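You operate a simulated robot arm through the tools that you are given. There is no shell and no other tool. Be economical: measure what you need, move in short steps, check, and stop when the job is done.

The job below is to be done with a simulated two-armed robot. You get a single attempt, and the scene is never put back.

## Task
Hold the red banded bowl on the container end of the packing table steady with one hand, lift the green coupling out of it with the other and set it down on the container end of the packing table. Set down upright: green coupling.
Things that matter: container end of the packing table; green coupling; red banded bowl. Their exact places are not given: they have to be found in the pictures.

Only the result counts: the job must be done as asked and must still hold three seconds after the hand-in. Knocking over, shifting, dropping, spilling or breaking anything else fails it.

## Robot
Two 7-joint arms with two-finger parallel grippers on one trunk, on a base that drives. Base frame: it is fixed to the floor where the robot stands at the start and does not move with it; the origin is under the middle of the robot, x ahead of it, y to its left, z up. Lengths are in cm, angles in rad, forces in N, time in s.
The left shoulder is at the start at [6.2, 19.7, 117.9], the right one opposite. With the tool pointing down near the work surface each hand reaches from about 30 to 72 cm from the robot's upright axis, wherever it stands, measured 20 degrees to its own side. Places, roughly: container end of the packing table [80, -30, 90]. Payload 1.57 kg a hand.
The tool frame of a hand sits at the grasp point between the pads (the TCP): z along the fingers, y along the line on which they close. The tips reach 3 cm beyond it. The gripper opens to 11 cm. The fingers are 2.4 cm wide and 1.2 cm thick; the gripper's body (4.8 by 11.2 cm) begins 7.8 cm behind the TCP.
Orientation is told as [roll, pitch, yaw] about the base's x, y, z axes, in that order, counted from this pose: with the fingers straight down and closing along the base's y, the tool's x points along the base's -x, its y along +y and its z along -z.

## Interface
- The arms move only by the tool move_arm. It takes "left_series", "right_series" or both (then of equal length, played together; a hand with none holds still); each is a list of rows, each a list of 7 numbers: the shift along the tool's x, y, z in cm, then the turn, a rotation vector about the tool's x, y, z in rad, then the finger opening in cm, from 0 to 11. In form: [[dx, dy, dz, ax, ay, az, gripper], ...]. A call has 1 to 10 rows; each row shifts and turns the commanded pose from where the row before left it, along the tool's axes as they then stand. Rows are played at 5 a second. More than 5 cm and 0.15 rad between two rows, or a gripper value outside its range, and nothing of the call is played. A pose out of reach is approached as far as the arm can. The call stops where the force on the tool passes 40 N (or 10 N more than at its start, if that is more) or the arm is blocked; 0.2 s more then pass. Each finger travels about 7.2 cm/s and halts on what it meets, pressing with about 43 N; the grip force reading is that of the motor and also rises with nothing between the fingers. The clock runs only during rows and for 0.2 s after the last one: add rows that do not move to give the fingers time. The reply holds the time, the measured pose of the TCP, the force on the tool along the base axes, the opening and the grip force, in the units named above and with some noise, with the torque about the TCP (base axes, N m) and any sound that the robot's microphone picked up.
- Cameras (640 x 400 px; columns grow to the right, rows downward): "scene" is now at [9.75, -1.76, 174.79]; the picture's right is [-0.24, -0.97, 0.00], its down [-0.84, 0.21, -0.49] and it looks along [0.48, -0.12, -0.87] (base axes); focal length 273 px, centre (320, 200). "left" rides on the left gripper at [7, -1.6, -14.1] in its tool frame; the picture's right is [0.23, 0.97, 0.00], its down [-0.85, 0.20, -0.48] and it looks along [-0.47, 0.11, 0.88] (tool axes); focal length 222 px, centre (320, 200). "right" rides on the right gripper at [7, 1.6, -14.1] in its tool frame; the picture's right is [-0.23, 0.97, 0.00], its down [-0.85, -0.20, -0.48] and it looks along [-0.47, -0.11, 0.88] (tool axes); focal length 222 px, centre (320, 200).
- snapshot(camera): a new picture of that camera. It takes no simulated time.
- slide_trunk(by): slides the trunk up (or, below 0, down) by that many cm; the arms and the scene camera ride with it, the base frame stays. It gives what a move gives, with no picture.
- steer(legs): drives the robot by 1 to 6 legs, each [ahead, left, turn to the left] in cm, cm and rad, along the robot's own axes; the way and the turn of a leg run together, so that a leg with both is an arc; at most 150 cm and 3.142 rad a leg. The arms and the cameras ride along, it lands a little off, and it stops where it bumps. It gives what a move gives.
- pan_tilt(pan, tilt): turns the head with the scene camera to pan (to the left, within 1.501 rad either way) and tilt (down, from -0.506 to 1.204), counted from straight ahead of the robot. It gives what a move gives.
- probe_pixels(camera, pixels): for up to 12 pixels [column, row] of the newest picture of that camera ("zoom" is the newest enlarged one), the place [x, y, z] in the base frame of the surface seen there, good to about 0.3 cm. It takes no simulated time.
- inspect(camera, box): a new picture of the part [left, top, right, bottom] of that camera's present view, enlarged. It takes no simulated time.
- close_job(): hands the job in; it is judged then, once.

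Work in short steps. Measure before you move; look again where a grasp or a placing could have gone wrong, and mend it. You have 80 turns and 70 pictures in all, those below and enlarged ones among them. Open the grippers and draw the arms clear of the work before you hand the job in, unless the task says otherwise; then end with one line.

The tools are called after "Emit:" by a JSON object that holds its "fn" and its "kwargs". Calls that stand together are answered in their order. move_arm: Moves the arms, as the interface text tells. Its arguments: {"type":"object","properties":{"left_series":{"type":"array","items":{"type":"array","items":{"type":"number"}}},"right_series":{"type":"array","items":{"type":"array","items":{"type":"number"}}}},"required":[]} The other tools are called the same way: slide_trunk (by) slides the trunk up or down; steer (legs) drives the base; pan_tilt (pan, tilt) turns the head that bears the scene camera; snapshot (camera) takes a picture; probe_pixels (camera, pixels) gives the place of the surface under pixels of a picture; inspect (camera, box) takes an enlarged picture of a part of a camera's view; close_job () hands the job in.

At the start:

```text
time: 0.0
left_position: [56.7, 17.82, 119.3]
left_tool_rot: [-0.001, 0.002, 0.0]
left_force: [0.5, 0.4, -0.4]
left_wrist_torque: [0.01, -0.01, 0.01]
left_gripper_width: 10.99
left_finger_force: 0.0
right_position: [36.85, -26.08, 122.21]
right_tool_rot: [0.001, 0.0, -0.001]
right_force: [0.1, 0.4, -0.4]
right_wrist_torque: [-0.02, 0.01, 0.03]
right_gripper_width: 10.98
right_finger_force: 0.0
trunk travel left (down, up): [-77.5, 21.5]
robot x, y, heading: [0.43, 0.05, 0.003]
head pan, tilt: [-0.246, 1.054]
```

scene: 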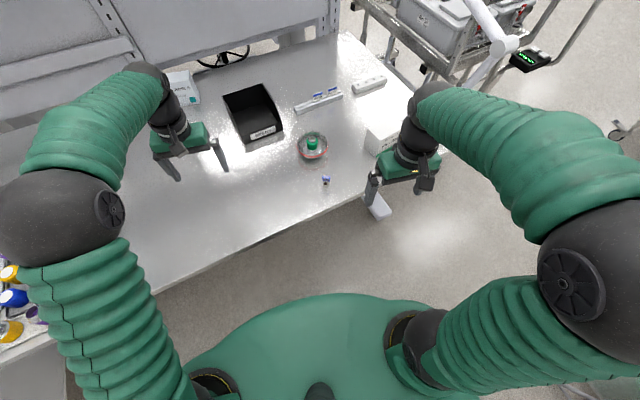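
right: 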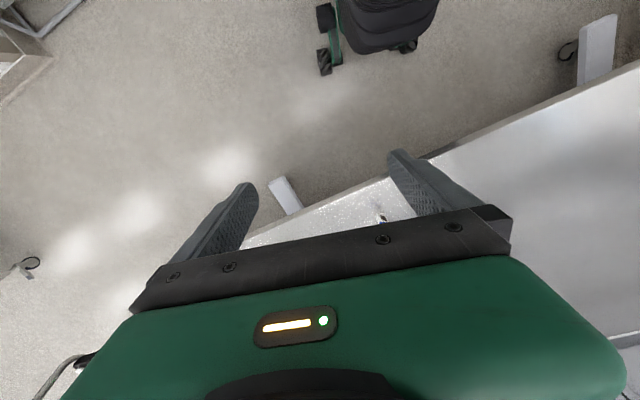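
left: 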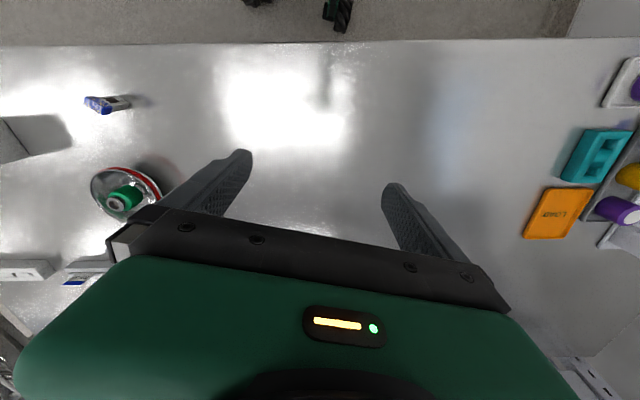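

The bowl shows near (313,146) in the scene picture with the green coupling in it. I enlarge that region to measure it.

Emit:
{"fn": "inspect", "kwargs": {"camera": "scene", "box": [260, 100, 420, 200]}}

Emit:
{"fn": "inspect", "kwargs": {"camera": "left", "box": [60, 140, 220, 240]}}

```text
4.00 times, centred on (340, 150) of scene
```

zoom: 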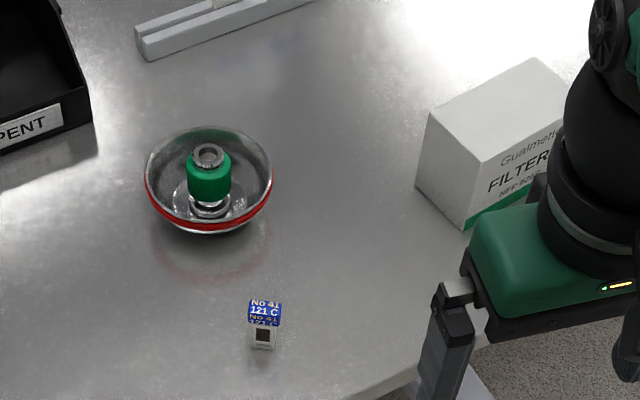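

```text
4.00 times, centred on (140, 190) of left
```

zoom: 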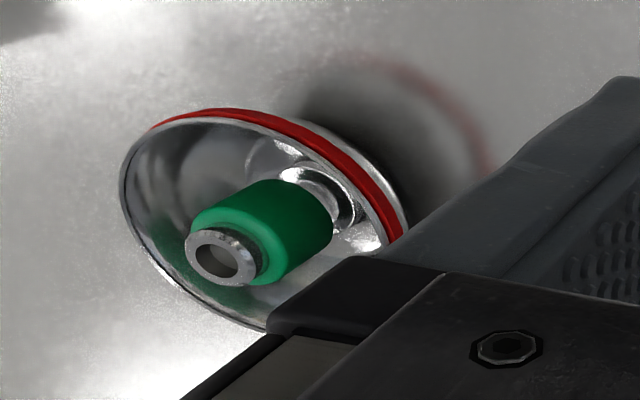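

The coupling stands upright in the bowl. I probe rim, coupling and the neighbours in the scene picture.

Emit:
{"fn": "probe_pixels", "kwargs": {"camera": "scene", "pixels": [[309, 138.8], [312, 142], [312, 146.5], [312, 149], [311, 153], [297.3, 146], [327, 146], [312, 156], [312, 132.5], [312, 168], [325.8, 177], [372, 130]]}}

Emit:
{"fn": "probe_pixels", "kwargs": {"camera": "zoom", "pixels": [[193, 262], [235, 235], [275, 220], [225, 213], [310, 215], [124, 190], [215, 110], [400, 225], [240, 312]]}}

```text
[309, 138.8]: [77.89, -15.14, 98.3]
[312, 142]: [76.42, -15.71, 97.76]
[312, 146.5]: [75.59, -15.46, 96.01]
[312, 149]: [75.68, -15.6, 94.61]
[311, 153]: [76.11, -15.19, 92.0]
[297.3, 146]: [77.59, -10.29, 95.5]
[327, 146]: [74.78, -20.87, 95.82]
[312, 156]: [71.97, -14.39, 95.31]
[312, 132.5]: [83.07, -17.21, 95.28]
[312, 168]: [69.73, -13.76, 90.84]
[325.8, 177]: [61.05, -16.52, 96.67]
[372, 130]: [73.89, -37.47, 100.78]
```

```text
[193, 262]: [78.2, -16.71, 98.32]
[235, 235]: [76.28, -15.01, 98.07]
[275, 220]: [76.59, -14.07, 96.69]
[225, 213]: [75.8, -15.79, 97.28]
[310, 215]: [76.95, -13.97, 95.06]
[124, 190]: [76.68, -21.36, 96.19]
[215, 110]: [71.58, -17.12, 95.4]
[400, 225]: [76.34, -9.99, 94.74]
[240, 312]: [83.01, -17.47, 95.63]
```

Bowl centre is about (77.3,-15.6), rim z about 96 with radius 5.6; coupling top about 98.3. It is too far to reach now, so I measure the table edge and other surfaces before driving.

Emit:
{"fn": "probe_pixels", "kwargs": {"camera": "scene", "pixels": [[205, 261], [280, 228], [345, 202], [325, 310], [410, 105], [385, 85], [350, 165], [325, 183], [280, 200], [340, 130], [385, 155], [375, 208]]}}

```text
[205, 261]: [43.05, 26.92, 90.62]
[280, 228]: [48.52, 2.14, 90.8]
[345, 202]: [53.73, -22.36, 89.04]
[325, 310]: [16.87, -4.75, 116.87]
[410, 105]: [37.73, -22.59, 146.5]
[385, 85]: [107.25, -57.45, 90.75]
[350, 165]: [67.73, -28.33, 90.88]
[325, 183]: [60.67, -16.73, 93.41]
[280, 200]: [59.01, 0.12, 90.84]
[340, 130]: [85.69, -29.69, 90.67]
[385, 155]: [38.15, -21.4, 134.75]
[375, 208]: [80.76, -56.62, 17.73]
```

Table edge slants from (43,27) to (54,-22), with free air above. I drive 20 cm right, then 18 cm ahead, to bring the bowl about 59 cm ahead of the axis.

Emit:
{"fn": "steer", "kwargs": {"legs": [[0, -20, 0], [18, 0, 0]]}}

Emit:
{"fn": "pan_tilt", "kwargs": {"pan": 0, "tilt": 0.95}}

Emit:
{"fn": "snapshot", "kwargs": {"camera": "scene"}}

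Emit:
{"fn": "snapshot", "kwargs": {"camera": "left"}}

```text
time: 2.7
left_position: [73.73, -2.72, 119.74]
left_tool_rot: [0.001, -0.005, 0.0]
left_force: [-0.4, -0.3, -0.4]
left_wrist_torque: [0.05, -0.02, 0.02]
left_gripper_width: 11.02
left_finger_force: 0.0
right_position: [53.75, -46.47, 122.19]
right_tool_rot: [0.003, -0.005, -0.002]
right_force: [0.1, -0.3, -0.4]
right_wrist_torque: [0.0, -0.05, 0.0]
right_gripper_width: 11.0
right_finger_force: 0.1
trunk travel left (down, up): [-77.5, 21.5]
robot x, y, heading: [17.81, -20.32, -0.001]
head pan, tilt: [-0.246, 1.054]
```

```text
time: 3.5
left_position: [74.08, -2.38, 119.42]
left_tool_rot: [-0.001, -0.002, -0.002]
left_force: [0.6, 0.6, 0.2]
left_wrist_torque: [0.01, 0.02, -0.01]
left_gripper_width: 10.99
left_finger_force: 0.1
right_position: [54.05, -46.11, 122.11]
right_tool_rot: [0.0, 0.002, -0.002]
right_force: [0.0, -0.3, 0.1]
right_wrist_torque: [-0.01, 0.01, 0.02]
right_gripper_width: 11.02
right_finger_force: 0.0
trunk travel left (down, up): [-77.5, 21.5]
robot x, y, heading: [17.47, -20.02, -0.002]
head pan, tilt: [0.0, 0.949]
```

```text
64 pictures are left
```

scene: 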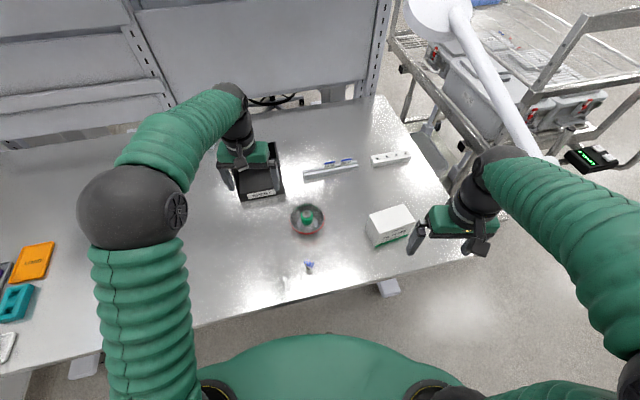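

```text
63 pictures are left
```

left: 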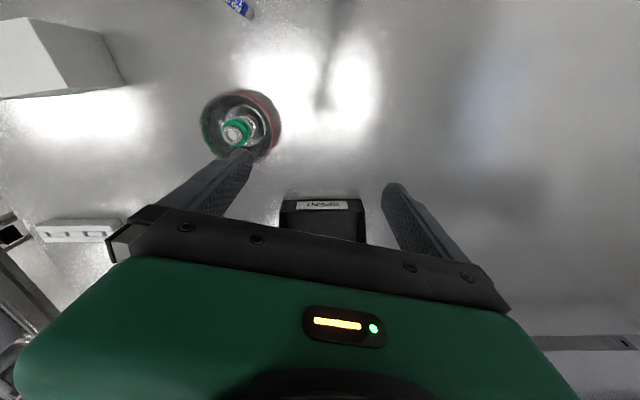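

The base landed well, with the bowl at (307,219) and the white box at (390,225). I zoom in and measure both, plus the free area between them.

Emit:
{"fn": "inspect", "kwargs": {"camera": "scene", "box": [260, 170, 420, 270]}}

Emit:
{"fn": "inspect", "kwargs": {"camera": "left", "box": [180, 80, 300, 155]}}

```text
4.00 times, centred on (340, 220) of scene
```

zoom: 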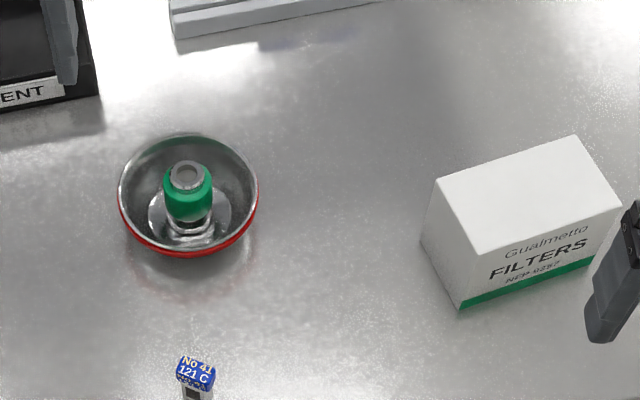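

```text
5.33 times, centred on (240, 118) of left
```

zoom: 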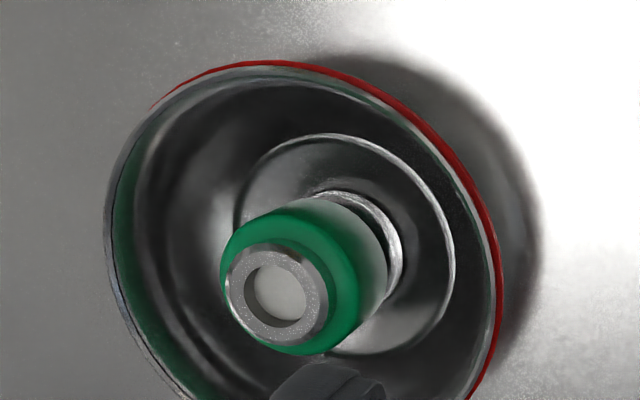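

Probing: coupling top ring, body, bowl floor, rim points, box edges, and the bare table between.

Emit:
{"fn": "probe_pixels", "kwargs": {"camera": "zoom", "pixels": [[250, 250], [310, 250], [280, 318], [245, 230], [235, 320], [360, 230], [240, 160], [425, 310], [498, 270], [108, 200], [250, 66], [160, 240]]}}

Emit:
{"fn": "probe_pixels", "kwargs": {"camera": "scene", "pixels": [[307, 211.5], [307, 215], [307, 219], [303, 219], [311.5, 219], [289.8, 218], [324, 218], [307, 204], [371, 217], [376, 245], [350, 220], [304, 209.5]]}}

```text
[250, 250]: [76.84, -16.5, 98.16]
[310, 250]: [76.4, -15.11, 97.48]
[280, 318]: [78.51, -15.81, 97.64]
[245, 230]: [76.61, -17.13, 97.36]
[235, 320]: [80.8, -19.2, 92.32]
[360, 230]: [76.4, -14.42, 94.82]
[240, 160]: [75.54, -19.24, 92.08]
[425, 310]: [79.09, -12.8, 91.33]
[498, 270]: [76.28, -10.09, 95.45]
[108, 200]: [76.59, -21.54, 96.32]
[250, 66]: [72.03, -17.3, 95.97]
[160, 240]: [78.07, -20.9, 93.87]
```

```text
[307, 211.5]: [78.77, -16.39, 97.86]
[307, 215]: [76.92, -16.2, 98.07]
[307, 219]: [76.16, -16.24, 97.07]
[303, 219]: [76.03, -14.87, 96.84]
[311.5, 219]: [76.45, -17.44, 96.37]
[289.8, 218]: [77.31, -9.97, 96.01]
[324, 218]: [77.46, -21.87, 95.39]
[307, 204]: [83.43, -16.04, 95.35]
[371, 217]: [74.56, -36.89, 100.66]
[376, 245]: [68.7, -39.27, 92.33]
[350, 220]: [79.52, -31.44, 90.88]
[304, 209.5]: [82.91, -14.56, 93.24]
```

Coupling axis is about (77.6,-16.1); rim r 5.9 at z 95.8; bowl floor r about 3.3, wall sloping about 0.5 rad; a free spot is near (79,-28.5). The left hand will pinch the +y rim tilted 0.5 rad, so I bring it to a pre-pose while the right goes over the free spot.

Emit:
{"fn": "move_arm", "kwargs": {"left_series": [[-0.85, -0.78, 3.83, 0, 0, 0, 11], [-0.85, -0.78, 3.83, 0, 0, 0, 9], [-0.85, -0.78, 3.83, 0, 0, 0, 6], [-0.85, -0.78, 3.83, 0, 0, 0, 4], [0, 0, 0, 0.125, 0, 0, 2.4], [0, 0, 0, 0.125, 0, 0, 2.4], [0, 0, 0, 0.125, 0, 0, 2.4], [0, 0, 0, 0.125, 0, 0, 2.4]], "right_series": [[-3.36, 2.57, 0.7, 0, 0, 0, 11], [-3.36, 2.57, 0.7, 0, 0, 0, 11], [-3.36, 2.57, 0.7, 0, 0, 0, 11], [-3.36, 2.57, 0.7, 0, 0, 0, 11], [-3.36, 2.57, 0.7, 0, 0, 0, 11], [-3.36, 2.57, 0.7, 0, 0, 0, 11], [-3.36, 2.57, 0.7, 0, 0, 0, 11], [0, 0, 0, 0, 0, -0.14, 11]]}}

Emit:
{"fn": "inspect", "kwargs": {"camera": "scene", "box": [200, 130, 440, 280]}}

Emit:
{"fn": "snapshot", "kwargs": {"camera": "left"}}

```text
time: 5.2
left_position: [77.52, -5.4, 104.16]
left_tool_rot: [-0.502, -0.001, -0.003]
left_force: [-0.6, -0.9, -0.8]
left_wrist_torque: [-0.01, 0.0, -0.03]
left_gripper_width: 2.4
left_finger_force: 0.0
right_position: [77.67, -28.08, 117.31]
right_tool_rot: [-0.001, 0.0, 0.14]
right_force: [-0.4, 0.1, 0.4]
right_wrist_torque: [0.01, -0.02, 0.0]
right_gripper_width: 10.99
right_finger_force: 0.1
trunk travel left (down, up): [-77.5, 21.5]
robot x, y, heading: [17.89, -20.23, -0.002]
head pan, tilt: [0.0, 0.949]
```

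```text
2.67 times, centred on (320, 205) of scene
```

zoom: 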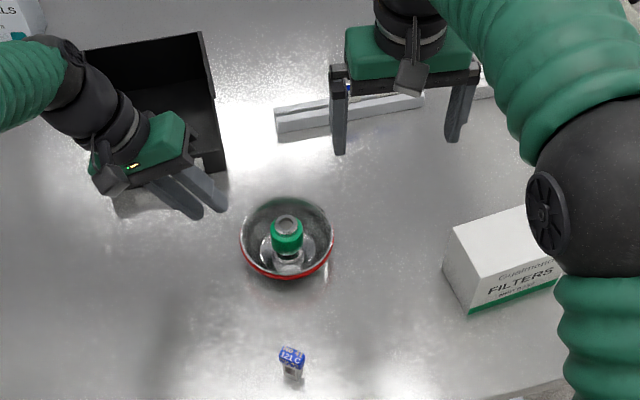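

```text
59 pictures are left
```

left: 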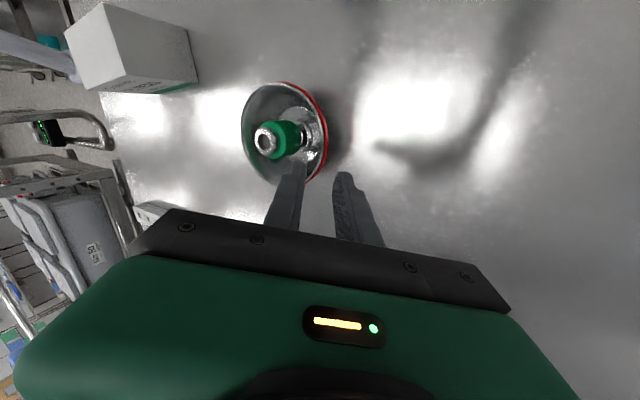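

The left fingers straddle the line to the rim's +y side. I advance 5 cm along the tool while turning the right hand further, then look closely.

Emit:
{"fn": "move_arm", "kwargs": {"left_series": [[0, 0, 2.5, 0, 0, 0, 2.4], [0, 0, 2.5, 0, 0, 0, 2.4], [0, 0, 0, 0, 0, 0, 2.4], [0, 0, 0, 0, 0, 0, 2.4], [0, 0, 0, 0, 0, 0, 2.4], [0, 0, 0, 0, 0, 0, 2.4], [0, 0, 0, 0, 0, 0, 2.4], [0, 0, 0, 0, 0, 0, 2.4], [0, 0, 0, 0, 0, 0, 2.4], [0, 0, 0, 0, 0, 0, 2.4]], "right_series": [[0, 0, 0, 0, 0, -0.143, 11], [0, 0, 0, 0, 0, -0.143, 11], [0, 0, 0, 0, 0, -0.143, 11], [0, 0, 0, 0, 0, -0.143, 11], [0, 0, 0, 0, 0, -0.143, 11], [0, 0, 0, 0, 0, -0.143, 10], [0, 0, 0, 0, 0, -0.143, 9], [0, 0, 0, 0, 0, -0.143, 8], [0, 0, 0, 0, 0, -0.143, 7], [0, 0, 0, 0, 0, -0.143, 5.6]]}}

Emit:
{"fn": "inspect", "kwargs": {"camera": "scene", "box": [260, 170, 420, 270]}}

Emit:
{"fn": "inspect", "kwargs": {"camera": "left", "box": [220, 100, 400, 212]}}

Emit:
{"fn": "snapshot", "kwargs": {"camera": "right"}}

```text
time: 7.5
left_position: [77.52, -7.95, 99.83]
left_tool_rot: [-0.499, -0.001, -0.002]
left_force: [0.3, -0.2, -0.6]
left_wrist_torque: [-0.01, 0.01, 0.01]
left_gripper_width: 2.4
left_finger_force: 0.0
right_position: [77.78, -28.16, 117.12]
right_tool_rot: [-0.002, 0.001, 1.568]
right_force: [0.2, 0.4, -0.6]
right_wrist_torque: [0.0, -0.04, -0.01]
right_gripper_width: 5.6
right_finger_force: 0.1
trunk travel left (down, up): [-77.5, 21.5]
robot x, y, heading: [17.28, -20.26, -0.006]
head pan, tilt: [0.0, 0.949]
```

```text
4.00 times, centred on (340, 220) of scene
```

zoom: 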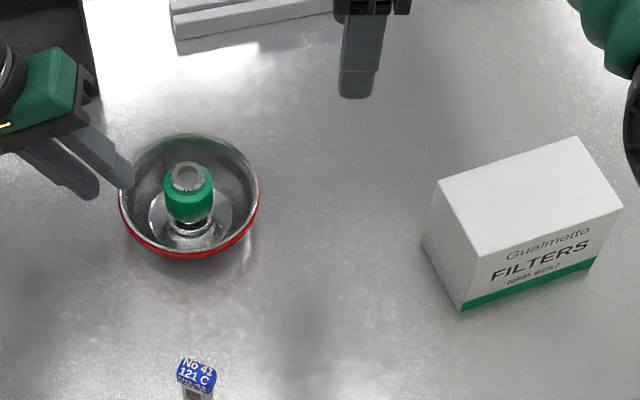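

```text
3.56 times, centred on (310, 156) of left
```

zoom: 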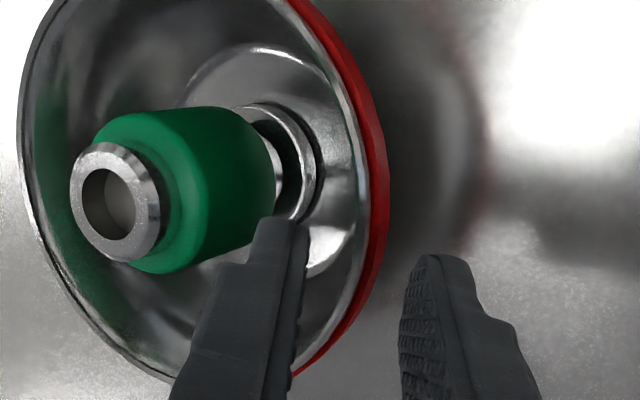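

```text
56 pictures are left
```

right: 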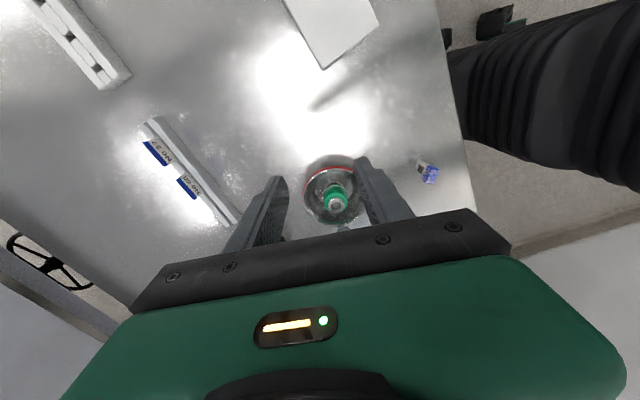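

The rim lies between the two left fingers. I advance 3 cm so that the tips are about 1.5 cm past the rim, without closing yet.

Emit:
{"fn": "move_arm", "kwargs": {"left_series": [[0, 0, 1, 0, 0, 0, 2.4], [0, 0, 1, 0, 0, 0, 2.4], [0, 0, 1, 0, 0, 0, 2.4]]}}

Emit:
{"fn": "inspect", "kwargs": {"camera": "left", "box": [220, 100, 400, 212]}}

Emit:
{"fn": "inspect", "kwargs": {"camera": "scene", "box": [260, 180, 356, 240]}}

```text
time: 8.2
left_position: [77.45, -9.39, 97.12]
left_tool_rot: [-0.5, -0.001, -0.004]
left_force: [0.5, 0.1, -0.1]
left_wrist_torque: [-0.02, -0.01, 0.0]
left_gripper_width: 2.41
left_finger_force: 0.0
right_position: [77.77, -28.11, 117.27]
right_tool_rot: [0.0, -0.001, 1.566]
right_force: [1.0, -0.3, -0.3]
right_wrist_torque: [0.01, -0.01, 0.01]
right_gripper_width: 5.59
right_finger_force: 0.1
trunk travel left (down, up): [-77.5, 21.5]
robot x, y, heading: [17.69, -20.07, -0.002]
head pan, tilt: [0.0, 0.949]
```

```text
3.56 times, centred on (310, 156) of left
```

zoom: 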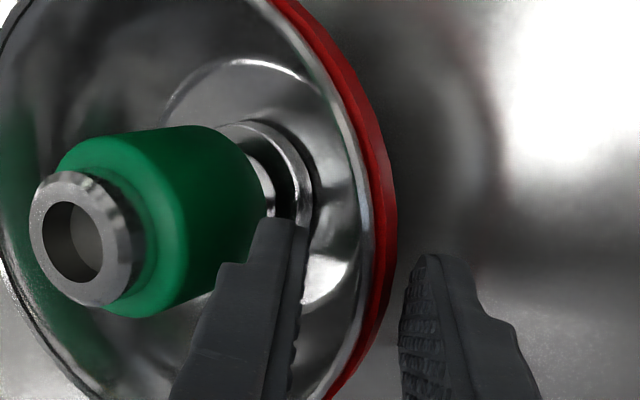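

```text
6.67 times, centred on (308, 210) of scene
```

zoom: 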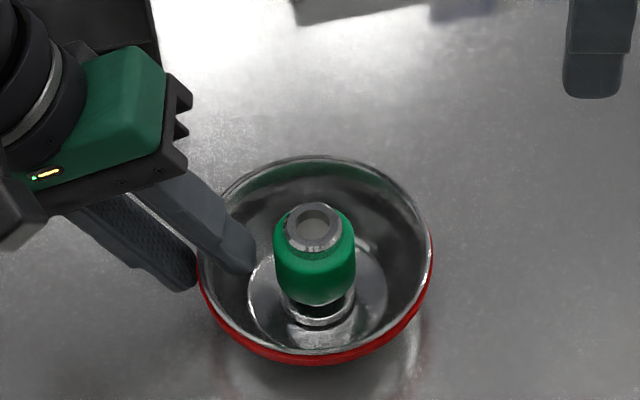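

Both fingers straddle the wall with clearance to the coupling. I shift 0.2 cm outward and close the left fingers gently.

Emit:
{"fn": "move_arm", "kwargs": {"left_series": [[0, 0.2, 0, 0, 0, 0, 2.0], [0, 0, 0, 0, 0, 0, 1.5], [0, 0, 0, 0, 0, 0, 1.0], [0, 0, 0, 0, 0, 0, 0.6], [0, 0, 0, 0, 0, 0, 0.3], [0, 0, 0, 0, 0, 0, 0.0], [0, 0, 0, 0, 0, 0, 0.0]]}}

Emit:
{"fn": "inspect", "kwargs": {"camera": "scene", "box": [260, 180, 356, 240]}}

Emit:
{"fn": "inspect", "kwargs": {"camera": "left", "box": [220, 100, 400, 212]}}

```text
time: 9.8
left_position: [77.55, -9.12, 97.08]
left_tool_rot: [-0.5, -0.002, -0.002]
left_force: [-0.1, 0.5, -3.8]
left_wrist_torque: [0.21, 0.01, -0.02]
left_gripper_width: 0.75
left_finger_force: 26.5
right_position: [77.76, -27.98, 117.11]
right_tool_rot: [0.001, -0.002, 1.567]
right_force: [-0.3, -0.2, -0.9]
right_wrist_torque: [0.03, 0.0, 0.03]
right_gripper_width: 5.58
right_finger_force: 0.0
trunk travel left (down, up): [-77.5, 21.5]
robot x, y, heading: [17.58, -20.06, 0.002]
head pan, tilt: [0.0, 0.949]
```

```text
6.67 times, centred on (308, 210) of scene
```

zoom: 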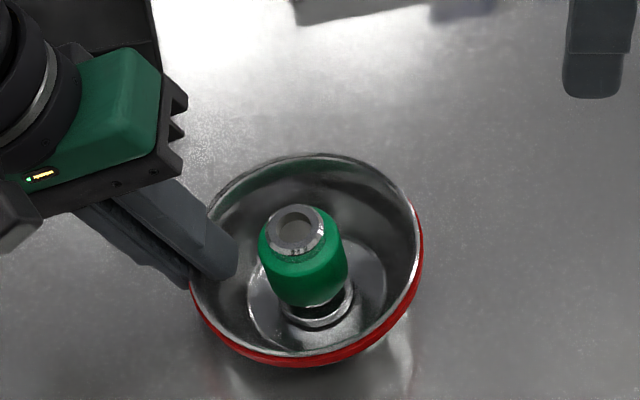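

```text
3.56 times, centred on (310, 156) of left
```

zoom: 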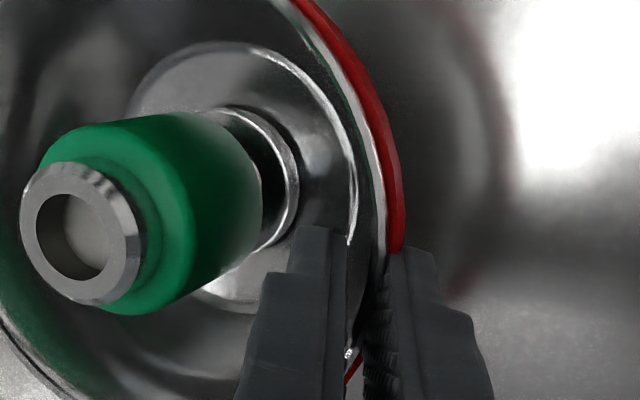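

The gripper (0.75 cm, 26 N) has hold, but the bowl and coupling seem to lean toward +y. I measure the rim's tilt.

Emit:
{"fn": "probe_pixels", "kwargs": {"camera": "scene", "pixels": [[322.7, 213], [322.9, 215], [321.5, 221], [312, 233.2], [312, 203.8], [302, 204.5], [293, 208.8], [289.5, 224.5], [296, 231], [304, 214.5], [301, 217], [308, 219]]}}

Emit:
{"fn": "snapshot", "kwargs": {"camera": "right"}}

```text
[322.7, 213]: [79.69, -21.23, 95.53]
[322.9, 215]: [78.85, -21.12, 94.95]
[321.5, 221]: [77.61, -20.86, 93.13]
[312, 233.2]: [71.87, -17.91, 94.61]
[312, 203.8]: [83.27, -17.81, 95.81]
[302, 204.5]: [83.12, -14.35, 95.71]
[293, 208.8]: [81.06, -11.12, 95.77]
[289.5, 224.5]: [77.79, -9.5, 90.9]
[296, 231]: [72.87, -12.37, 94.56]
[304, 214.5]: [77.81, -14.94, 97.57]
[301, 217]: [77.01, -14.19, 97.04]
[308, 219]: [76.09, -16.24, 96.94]
```

```text
51 pictures are left
```

right: 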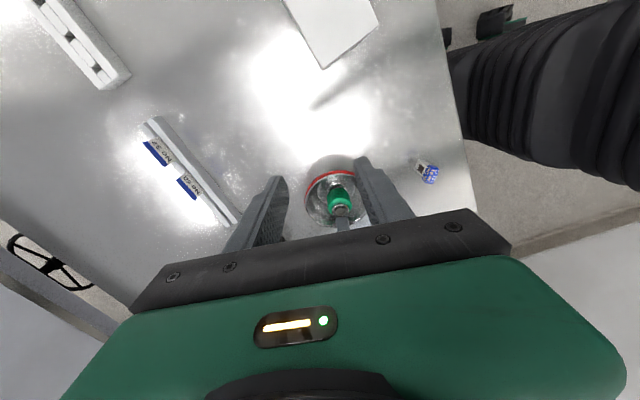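

The rim heights are noisy, so I look closer from the right hand camera for tilt.

Emit:
{"fn": "inspect", "kwargs": {"camera": "right", "box": [290, 160, 386, 220]}}

Emit:
{"fn": "probe_pixels", "kwargs": {"camera": "zoom", "pixels": [[250, 70], [360, 75], [200, 80], [340, 200], [340, 240], [340, 300], [250, 250]]}}

```text
6.67 times, centred on (338, 190) of right
```

zoom: 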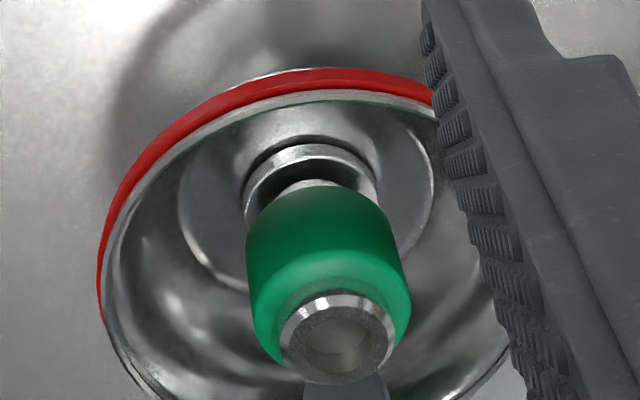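

```text
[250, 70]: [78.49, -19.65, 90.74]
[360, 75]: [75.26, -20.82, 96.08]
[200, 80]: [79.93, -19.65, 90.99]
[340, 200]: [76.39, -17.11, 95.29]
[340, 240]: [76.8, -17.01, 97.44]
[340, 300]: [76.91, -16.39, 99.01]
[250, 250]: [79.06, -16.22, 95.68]
```

The coupling leans about 0.1 rad toward +y, because the fingers aligned the bowl wall to my tilt. I level it by turning the held bowl back about its foot edge in two small steps, watching the force.

Emit:
{"fn": "move_arm", "kwargs": {"left_series": [[0, -0.2, 0, -0.0275, 0, 0, 0], [0, -0.2, 0, -0.0275, 0, 0, 0], [0, -0.2, 0, -0.0275, 0, 0, 0], [0, -0.2, 0, -0.0275, 0, 0, 0], [0, 0, 0, 0, 0, 0, 0]]}}

Emit:
{"fn": "inspect", "kwargs": {"camera": "scene", "box": [260, 180, 356, 240]}}

Emit:
{"fn": "inspect", "kwargs": {"camera": "right", "box": [290, 160, 386, 220]}}

```text
time: 11.1
left_position: [77.49, -9.9, 97.38]
left_tool_rot: [-0.389, -0.002, -0.001]
left_force: [0.4, 0.5, -3.2]
left_wrist_torque: [0.16, -0.04, -0.03]
left_gripper_width: 0.78
left_finger_force: 26.6
right_position: [77.71, -28.25, 117.26]
right_tool_rot: [-0.001, 0.0, 1.566]
right_force: [0.4, -0.8, -0.4]
right_wrist_torque: [0.03, 0.03, 0.0]
right_gripper_width: 5.62
right_finger_force: 0.0
trunk travel left (down, up): [-77.5, 21.5]
robot x, y, heading: [17.35, -19.69, -0.0]
head pan, tilt: [0.0, 0.949]
```

```text
6.67 times, centred on (308, 210) of scene
```

zoom: 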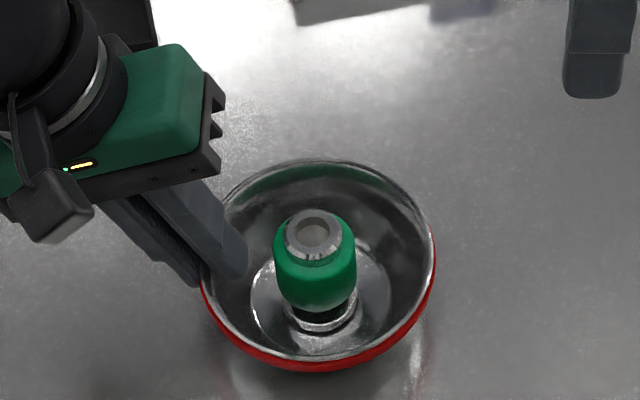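

```text
6.67 times, centred on (338, 190) of right
```

zoom: 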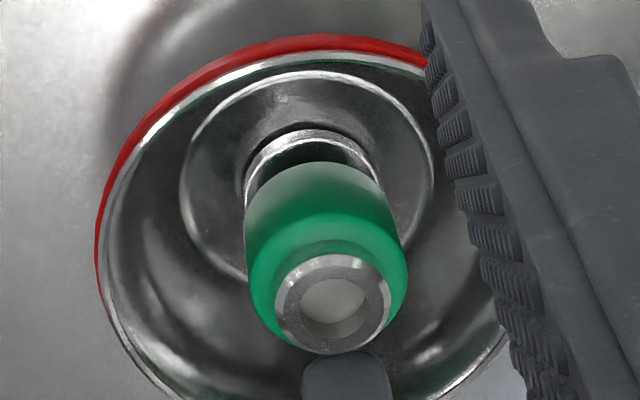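

The coupling is now nearly upright, but the steady -3 N on the left hand says the bowl hangs slightly above the table. I lower it in 0.1 cm steps.

Emit:
{"fn": "move_arm", "kwargs": {"left_series": [[0, 0.038, 0.093, 0, 0, 0, 0], [0, 0.038, 0.093, 0, 0, 0, 0], [0, 0.038, 0.093, 0, 0, 0, 0], [0, 0, 0, 0, 0, 0, 0]]}}

```text
time: 12.1
left_position: [77.49, -9.88, 97.22]
left_tool_rot: [-0.392, -0.004, -0.002]
left_force: [0.3, 2.3, 5.4]
left_wrist_torque: [0.02, 0.16, -0.03]
left_gripper_width: 0.78
left_finger_force: 27.1
right_position: [77.76, -28.18, 117.41]
right_tool_rot: [0.0, 0.0, 1.567]
right_force: [0.3, 0.5, -0.1]
right_wrist_torque: [0.02, 0.04, -0.05]
right_gripper_width: 5.58
right_finger_force: 0.1
trunk travel left (down, up): [-77.5, 21.5]
robot x, y, heading: [17.6, -20.55, -0.0]
head pan, tilt: [0.0, 0.949]
```

The bowl is down (+5.4 N). Now I measure the coupling afresh for the right hand's grasp.

Emit:
{"fn": "inspect", "kwargs": {"camera": "scene", "box": [284, 195, 332, 225]}}

Emit:
{"fn": "probe_pixels", "kwargs": {"camera": "zoom", "pixels": [[250, 270], [305, 270], [275, 210], [260, 350], [320, 350], [180, 340], [370, 340], [275, 380]]}}

Emit:
{"fn": "inspect", "kwargs": {"camera": "right", "box": [290, 160, 386, 220]}}

Emit:
{"fn": "probe_pixels", "kwargs": {"camera": "zoom", "pixels": [[330, 255], [290, 300], [375, 310], [330, 220], [265, 250], [390, 240], [325, 190]]}}

```text
13.33 times, centred on (308, 210) of scene
```

zoom: 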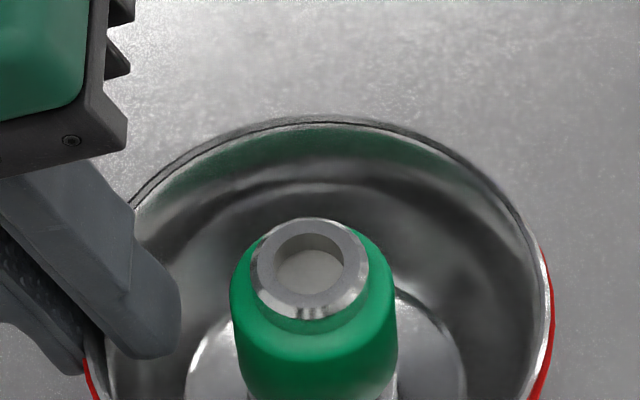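

```text
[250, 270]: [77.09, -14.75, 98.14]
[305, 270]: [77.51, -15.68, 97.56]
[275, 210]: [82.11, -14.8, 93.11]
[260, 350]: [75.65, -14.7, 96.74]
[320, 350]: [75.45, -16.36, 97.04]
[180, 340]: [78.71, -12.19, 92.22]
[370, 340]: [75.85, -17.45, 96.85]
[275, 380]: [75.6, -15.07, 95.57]
```

```text
6.67 times, centred on (338, 190) of right
```

zoom: 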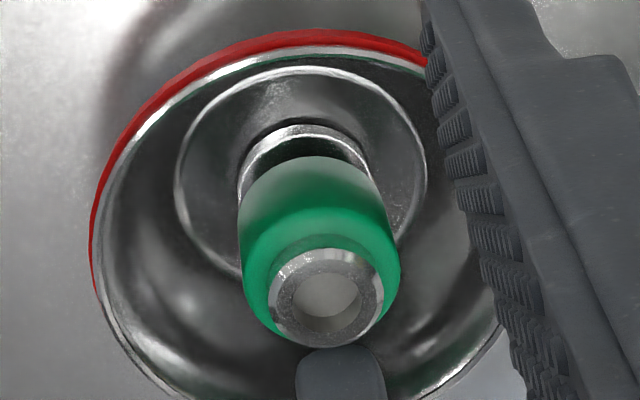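

```text
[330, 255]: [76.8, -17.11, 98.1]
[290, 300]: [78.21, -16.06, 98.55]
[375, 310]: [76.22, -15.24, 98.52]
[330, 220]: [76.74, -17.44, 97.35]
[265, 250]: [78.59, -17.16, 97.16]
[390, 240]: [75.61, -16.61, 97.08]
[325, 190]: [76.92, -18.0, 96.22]
```

Coupling centre is about (77.2,-16.05), top 98.4. I bring the right hand over it, fingers closing along x, and descend to z 105.

Emit:
{"fn": "move_arm", "kwargs": {"right_series": [[-4.03, 0.18, 0, 0, 0, 0, 5.0], [-4.03, 0.18, 0, 0, 0, 0, 5.0], [-4.03, 0.18, 0, 0, 0, 0, 5.0], [0, 0, 4, 0, 0, 0, 5.0], [0, 0, 4, 0, 0, 0, 5.0], [0, 0, 4, 0, 0, 0, 5.0]]}}

Emit:
{"fn": "inspect", "kwargs": {"camera": "scene", "box": [240, 150, 400, 250]}}

Emit:
{"fn": "snapshot", "kwargs": {"camera": "right"}}

Emit:
{"fn": "snapshot", "kwargs": {"camera": "left"}}

```text
time: 13.4
left_position: [77.41, -10.0, 97.23]
left_tool_rot: [-0.389, -0.001, -0.002]
left_force: [1.2, -0.4, 8.8]
left_wrist_torque: [-0.28, 0.21, 0.11]
left_gripper_width: 0.75
left_finger_force: 26.7
right_position: [77.1, -15.88, 105.19]
right_tool_rot: [-0.003, 0.0, 1.568]
right_force: [-0.5, 0.5, 0.1]
right_wrist_torque: [-0.02, 0.02, -0.01]
right_gripper_width: 5.01
right_finger_force: 0.1
trunk travel left (down, up): [-77.5, 21.5]
robot x, y, heading: [17.72, -20.19, -0.005]
head pan, tilt: [0.0, 0.949]
```

```text
4.00 times, centred on (320, 200) of scene
```

zoom: 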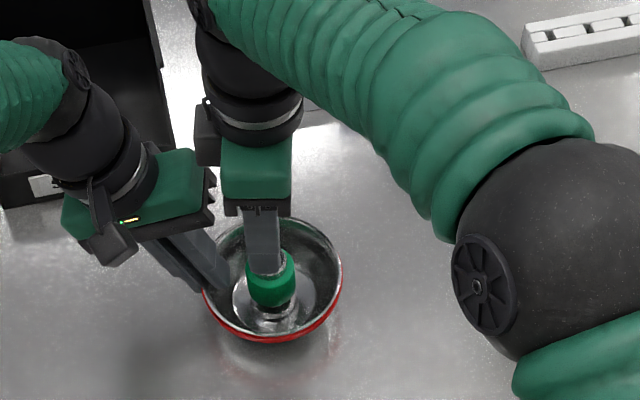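

```text
44 pictures are left
```

right: 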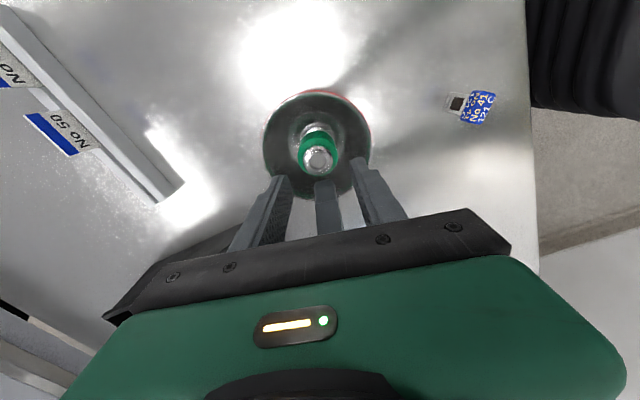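

```text
43 pictures are left
```

left: 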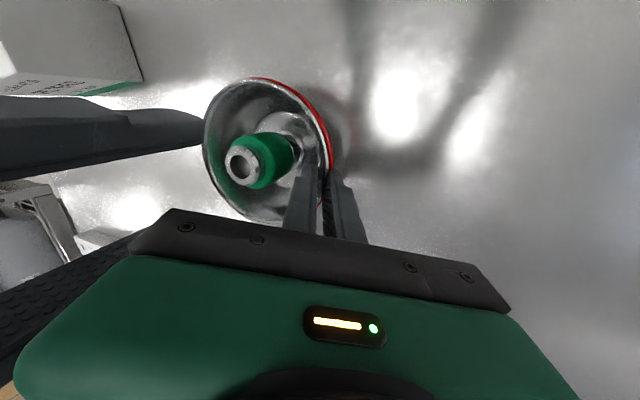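

The coupling (318,158) is centred between the right fingers. I descend 5 cm, tips just past the coupling's top, and check.

Emit:
{"fn": "move_arm", "kwargs": {"right_series": [[0, 0, 2.5, 0, 0, 0, 5.0], [0, 0, 2.5, 0, 0, 0, 5.0]]}}

Emit:
{"fn": "inspect", "kwargs": {"camera": "right", "box": [240, 110, 400, 210]}}

Emit:
{"fn": "inspect", "kwargs": {"camera": "left", "box": [140, 70, 380, 220]}}

```text
time: 14.1
left_position: [77.6, -9.97, 97.17]
left_tool_rot: [-0.392, -0.002, -0.002]
left_force: [1.4, -1.3, 9.2]
left_wrist_torque: [-0.25, 0.16, 0.07]
left_gripper_width: 0.76
left_finger_force: 26.9
right_position: [77.04, -15.99, 100.16]
right_tool_rot: [-0.003, 0.001, 1.566]
right_force: [0.2, 0.1, 0.2]
right_wrist_torque: [0.0, -0.01, -0.03]
right_gripper_width: 5.03
right_finger_force: 0.0
trunk travel left (down, up): [-77.5, 21.5]
robot x, y, heading: [17.66, -20.26, -0.0]
head pan, tilt: [0.0, 0.949]
```

```text
4.00 times, centred on (320, 160) of right
```

zoom: 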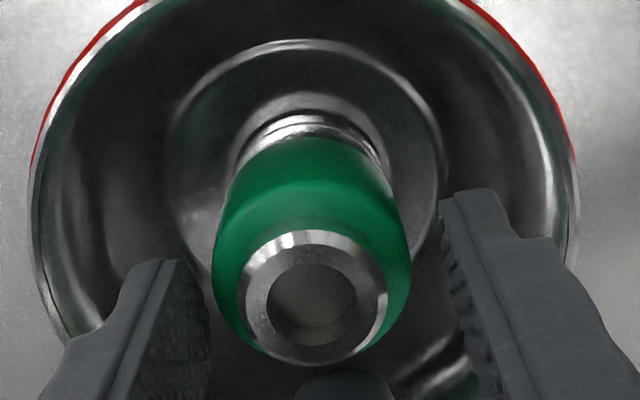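

```text
2.67 times, centred on (260, 145) of left
```

zoom: 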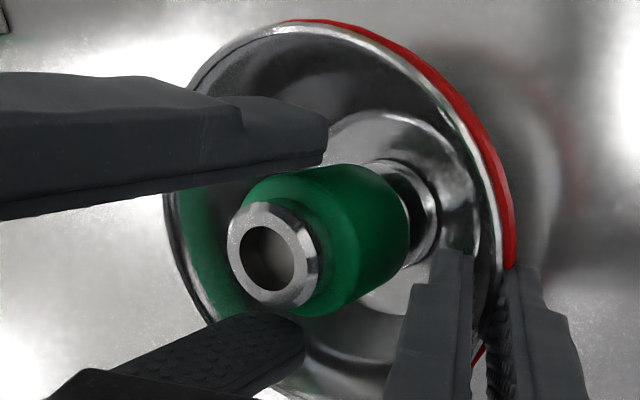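

Fingers flank the coupling evenly and clear the bowl wall. I descend 3.3 cm and close slowly.

Emit:
{"fn": "move_arm", "kwargs": {"right_series": [[0, 0, 1.1, 0, 0, 0, 5.0], [0, 0, 1.1, 0, 0, 0, 5.0], [0, 0, 1.1, 0, 0, 0, 5.0], [0, 0, 0, 0, 0, 0, 4.2], [0, 0, 0, 0, 0, 0, 3.7], [0, 0, 0, 0, 0, 0, 3.2], [0, 0, 0, 0, 0, 0, 2.6], [0, 0, 0, 0, 0, 0, 2.4]]}}

Emit:
{"fn": "inspect", "kwargs": {"camera": "right", "box": [240, 110, 400, 210]}}

```text
time: 15.4
left_position: [77.46, -9.68, 97.21]
left_tool_rot: [-0.386, -0.001, 0.0]
left_force: [-0.3, 1.3, 3.5]
left_wrist_torque: [-0.47, 0.46, 0.0]
left_gripper_width: 0.77
left_finger_force: 26.5
right_position: [77.04, -16.38, 96.95]
right_tool_rot: [-0.003, 0.004, 1.564]
right_force: [-1.9, -3.9, 2.2]
right_wrist_torque: [0.38, -0.15, 0.1]
right_gripper_width: 4.14
right_finger_force: 42.4
trunk travel left (down, up): [-77.5, 21.5]
robot x, y, heading: [17.53, -20.22, -0.001]
head pan, tilt: [0.0, 0.949]
stopped in row 6 (right hand): the force on the tool passed its limit at 42 N (the readings are from after the stop); the commanded pose is now the measured one
```

```text
4.00 times, centred on (320, 160) of right
```

zoom: 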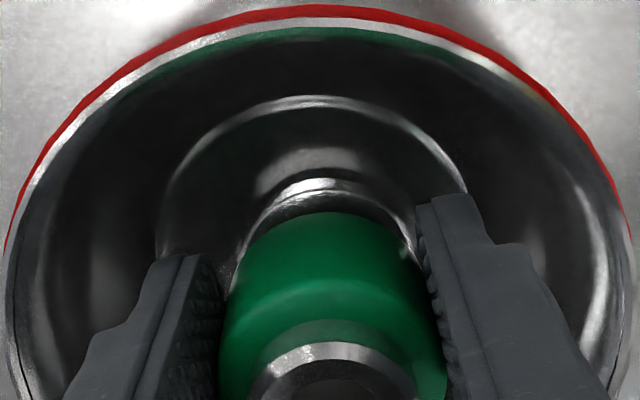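

The right fingers hold the coupling (4.14 cm, 42 N). I lift it straight up in small steps while the left keeps the bowl.

Emit:
{"fn": "move_arm", "kwargs": {"right_series": [[0, 0, 0, 0, 0, 0, 3.4], [0, 0, -0.3, 0, 0, 0, 3.4], [0, 0, -0.3, 0, 0, 0, 3.4], [0, 0, -0.4, 0, 0, 0, 3.4]]}}

Emit:
{"fn": "inspect", "kwargs": {"camera": "scene", "box": [240, 150, 400, 250]}}

Emit:
{"fn": "inspect", "kwargs": {"camera": "left", "box": [140, 70, 380, 220]}}

```text
time: 16.4
left_position: [77.41, -9.77, 97.14]
left_tool_rot: [-0.388, -0.001, 0.001]
left_force: [-1.0, 1.2, 5.8]
left_wrist_torque: [-0.38, 0.12, -0.01]
left_gripper_width: 0.74
left_finger_force: 26.6
right_position: [77.19, -16.45, 98.0]
right_tool_rot: [-0.001, 0.007, 1.566]
right_force: [-0.7, -2.4, -2.4]
right_wrist_torque: [0.13, 0.01, 0.01]
right_gripper_width: 4.12
right_finger_force: 43.2
trunk travel left (down, up): [-77.5, 21.5]
robot x, y, heading: [17.95, -20.22, -0.002]
head pan, tilt: [0.0, 0.949]
```

```text
4.00 times, centred on (320, 200) of scene
```

zoom: 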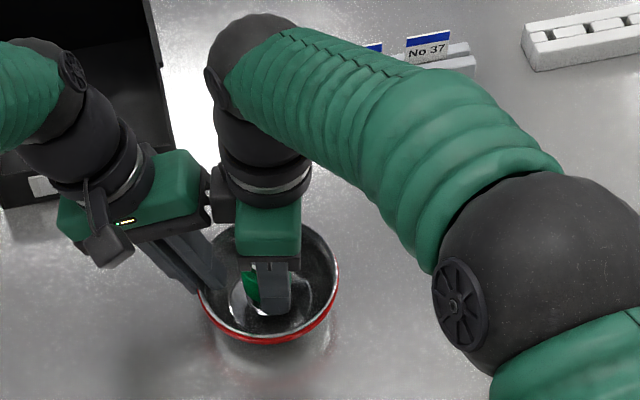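

```text
2.67 times, centred on (260, 145) of left
```

zoom: 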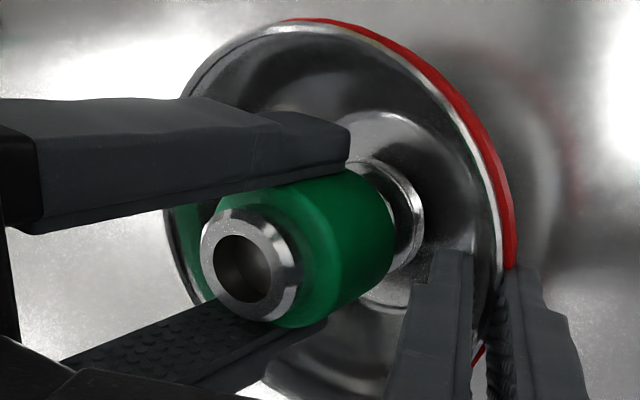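

The coupling is rising; the right hand sits a bit off-centre (y -16.4) and reads -2.4 N in y, maybe brushing the left gripper. I continue up with a slight -y drift.

Emit:
{"fn": "move_arm", "kwargs": {"right_series": [[0.15, 0, -0.5, 0, 0, 0, 3.4], [0.15, 0, -0.5, 0, 0, 0, 3.4], [0.1, 0, -1, 0, 0, 0, 3.4], [0.1, 0, -1, 0, 0, 0, 3.4]]}}

Emit:
{"fn": "inspect", "kwargs": {"camera": "left", "box": [140, 70, 380, 220]}}

Emit:
{"fn": "snapshot", "kwargs": {"camera": "scene"}}

```text
time: 17.4
left_position: [77.34, -9.54, 97.08]
left_tool_rot: [-0.386, -0.002, -0.001]
left_force: [1.3, -0.8, 5.8]
left_wrist_torque: [-0.19, 0.12, 0.01]
left_gripper_width: 0.75
left_finger_force: 26.8
right_position: [77.12, -16.82, 101.03]
right_tool_rot: [-0.001, 0.005, 1.565]
right_force: [-0.2, 0.1, -1.2]
right_wrist_torque: [-0.01, 0.04, 0.02]
right_gripper_width: 4.11
right_finger_force: 43.2
trunk travel left (down, up): [-77.5, 21.5]
robot x, y, heading: [17.5, -19.69, -0.001]
head pan, tilt: [0.0, 0.949]
```

```text
2.67 times, centred on (260, 145) of left
```

zoom: 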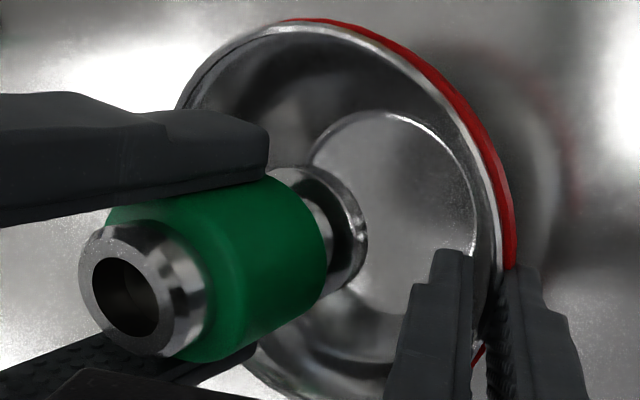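

```text
36 pictures are left
```

scene: 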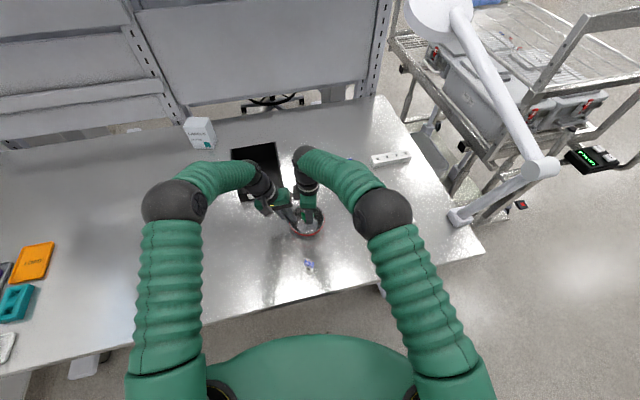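

The coupling is free (weight about 1.2 N) with its base near z 95.6. I lift 5 cm more, then carry it 12 cm toward -y over the free spot.

Emit:
{"fn": "move_arm", "kwargs": {"right_series": [[0, 0, -1.7, 0, 0, 0, 3.4], [0, 0, -1.7, 0, 0, 0, 3.4], [0, 0, -1.7, 0, 0, 0, 3.4], [2.4, -0.2, 0, 0, 0, 0, 3.4], [2.4, -0.2, 0, 0, 0, 0, 3.4], [2.4, -0.2, 0, 0, 0, 0, 3.4], [2.4, -0.2, 0, 0, 0, 0, 3.4], [2.4, -0.2, 0, 0, 0, 0, 3.4]]}}

Emit:
{"fn": "inspect", "kwargs": {"camera": "scene", "box": [260, 160, 420, 260]}}

Emit:
{"fn": "snapshot", "kwargs": {"camera": "right"}}

Emit:
{"fn": "snapshot", "kwargs": {"camera": "left"}}

```text
time: 19.2
left_position: [77.39, -9.61, 97.13]
left_tool_rot: [-0.384, -0.004, 0.0]
left_force: [1.0, 1.8, 7.9]
left_wrist_torque: [-0.07, 0.16, 0.0]
left_gripper_width: 0.75
left_finger_force: 26.6
right_position: [78.03, -29.09, 106.13]
right_tool_rot: [-0.003, 0.004, 1.567]
right_force: [-0.9, -0.4, -1.8]
right_wrist_torque: [-0.02, 0.0, 0.03]
right_gripper_width: 4.1
right_finger_force: 42.7
trunk travel left (down, up): [-77.5, 21.5]
robot x, y, heading: [17.84, -20.07, -0.001]
head pan, tilt: [0.0, 0.949]
```

```text
4.00 times, centred on (340, 210) of scene
```

zoom: 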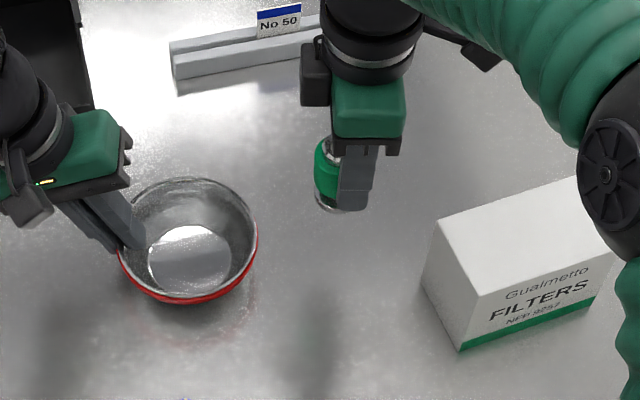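

```text
34 pictures are left
```

right: 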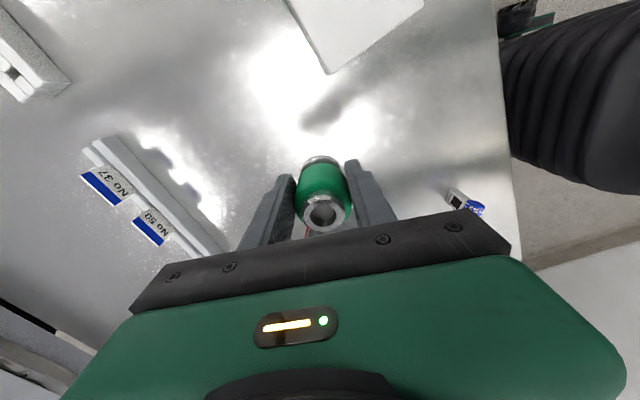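

```text
33 pictures are left
```

left: 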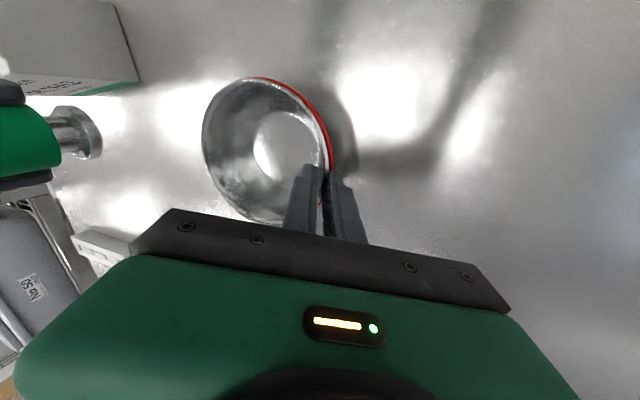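

The coupling hangs between the right fingers with clear table below. I check its tilt with close-ups before lowering.

Emit:
{"fn": "inspect", "kwargs": {"camera": "right", "box": [264, 140, 376, 240]}}

Emit:
{"fn": "probe_pixels", "kwargs": {"camera": "zoom", "pixels": [[280, 130], [320, 130], [320, 200], [320, 280], [330, 350], [320, 100], [320, 320]]}}

Emit:
{"fn": "inspect", "kwargs": {"camera": "scene", "box": [320, 180, 384, 220]}}

```text
4.00 times, centred on (320, 190) of right
```

zoom: 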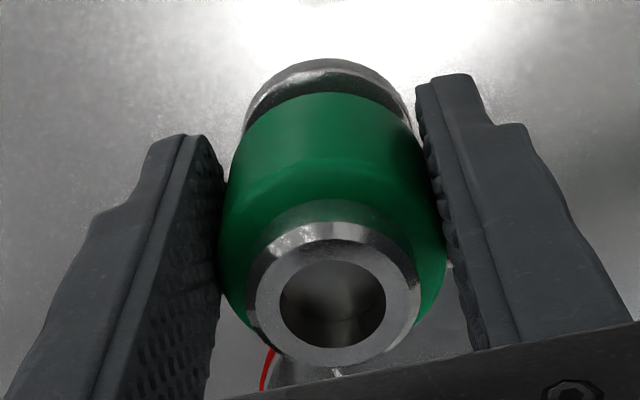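

```text
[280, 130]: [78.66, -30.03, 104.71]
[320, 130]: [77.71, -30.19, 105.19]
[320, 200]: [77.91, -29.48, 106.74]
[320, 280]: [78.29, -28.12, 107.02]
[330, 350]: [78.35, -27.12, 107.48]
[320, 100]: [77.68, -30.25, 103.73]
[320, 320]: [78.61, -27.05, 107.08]
```

```text
10.00 times, centred on (352, 200) of scene
```

zoom: 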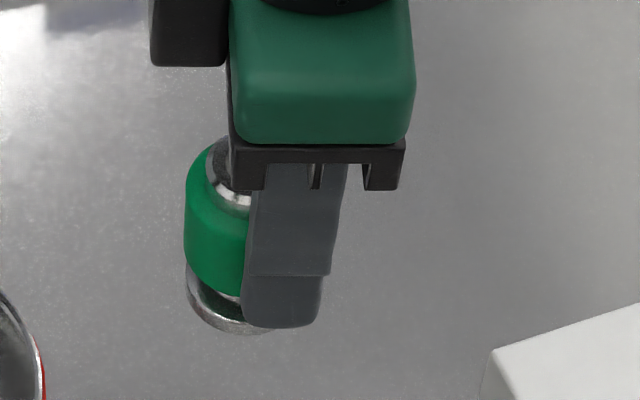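

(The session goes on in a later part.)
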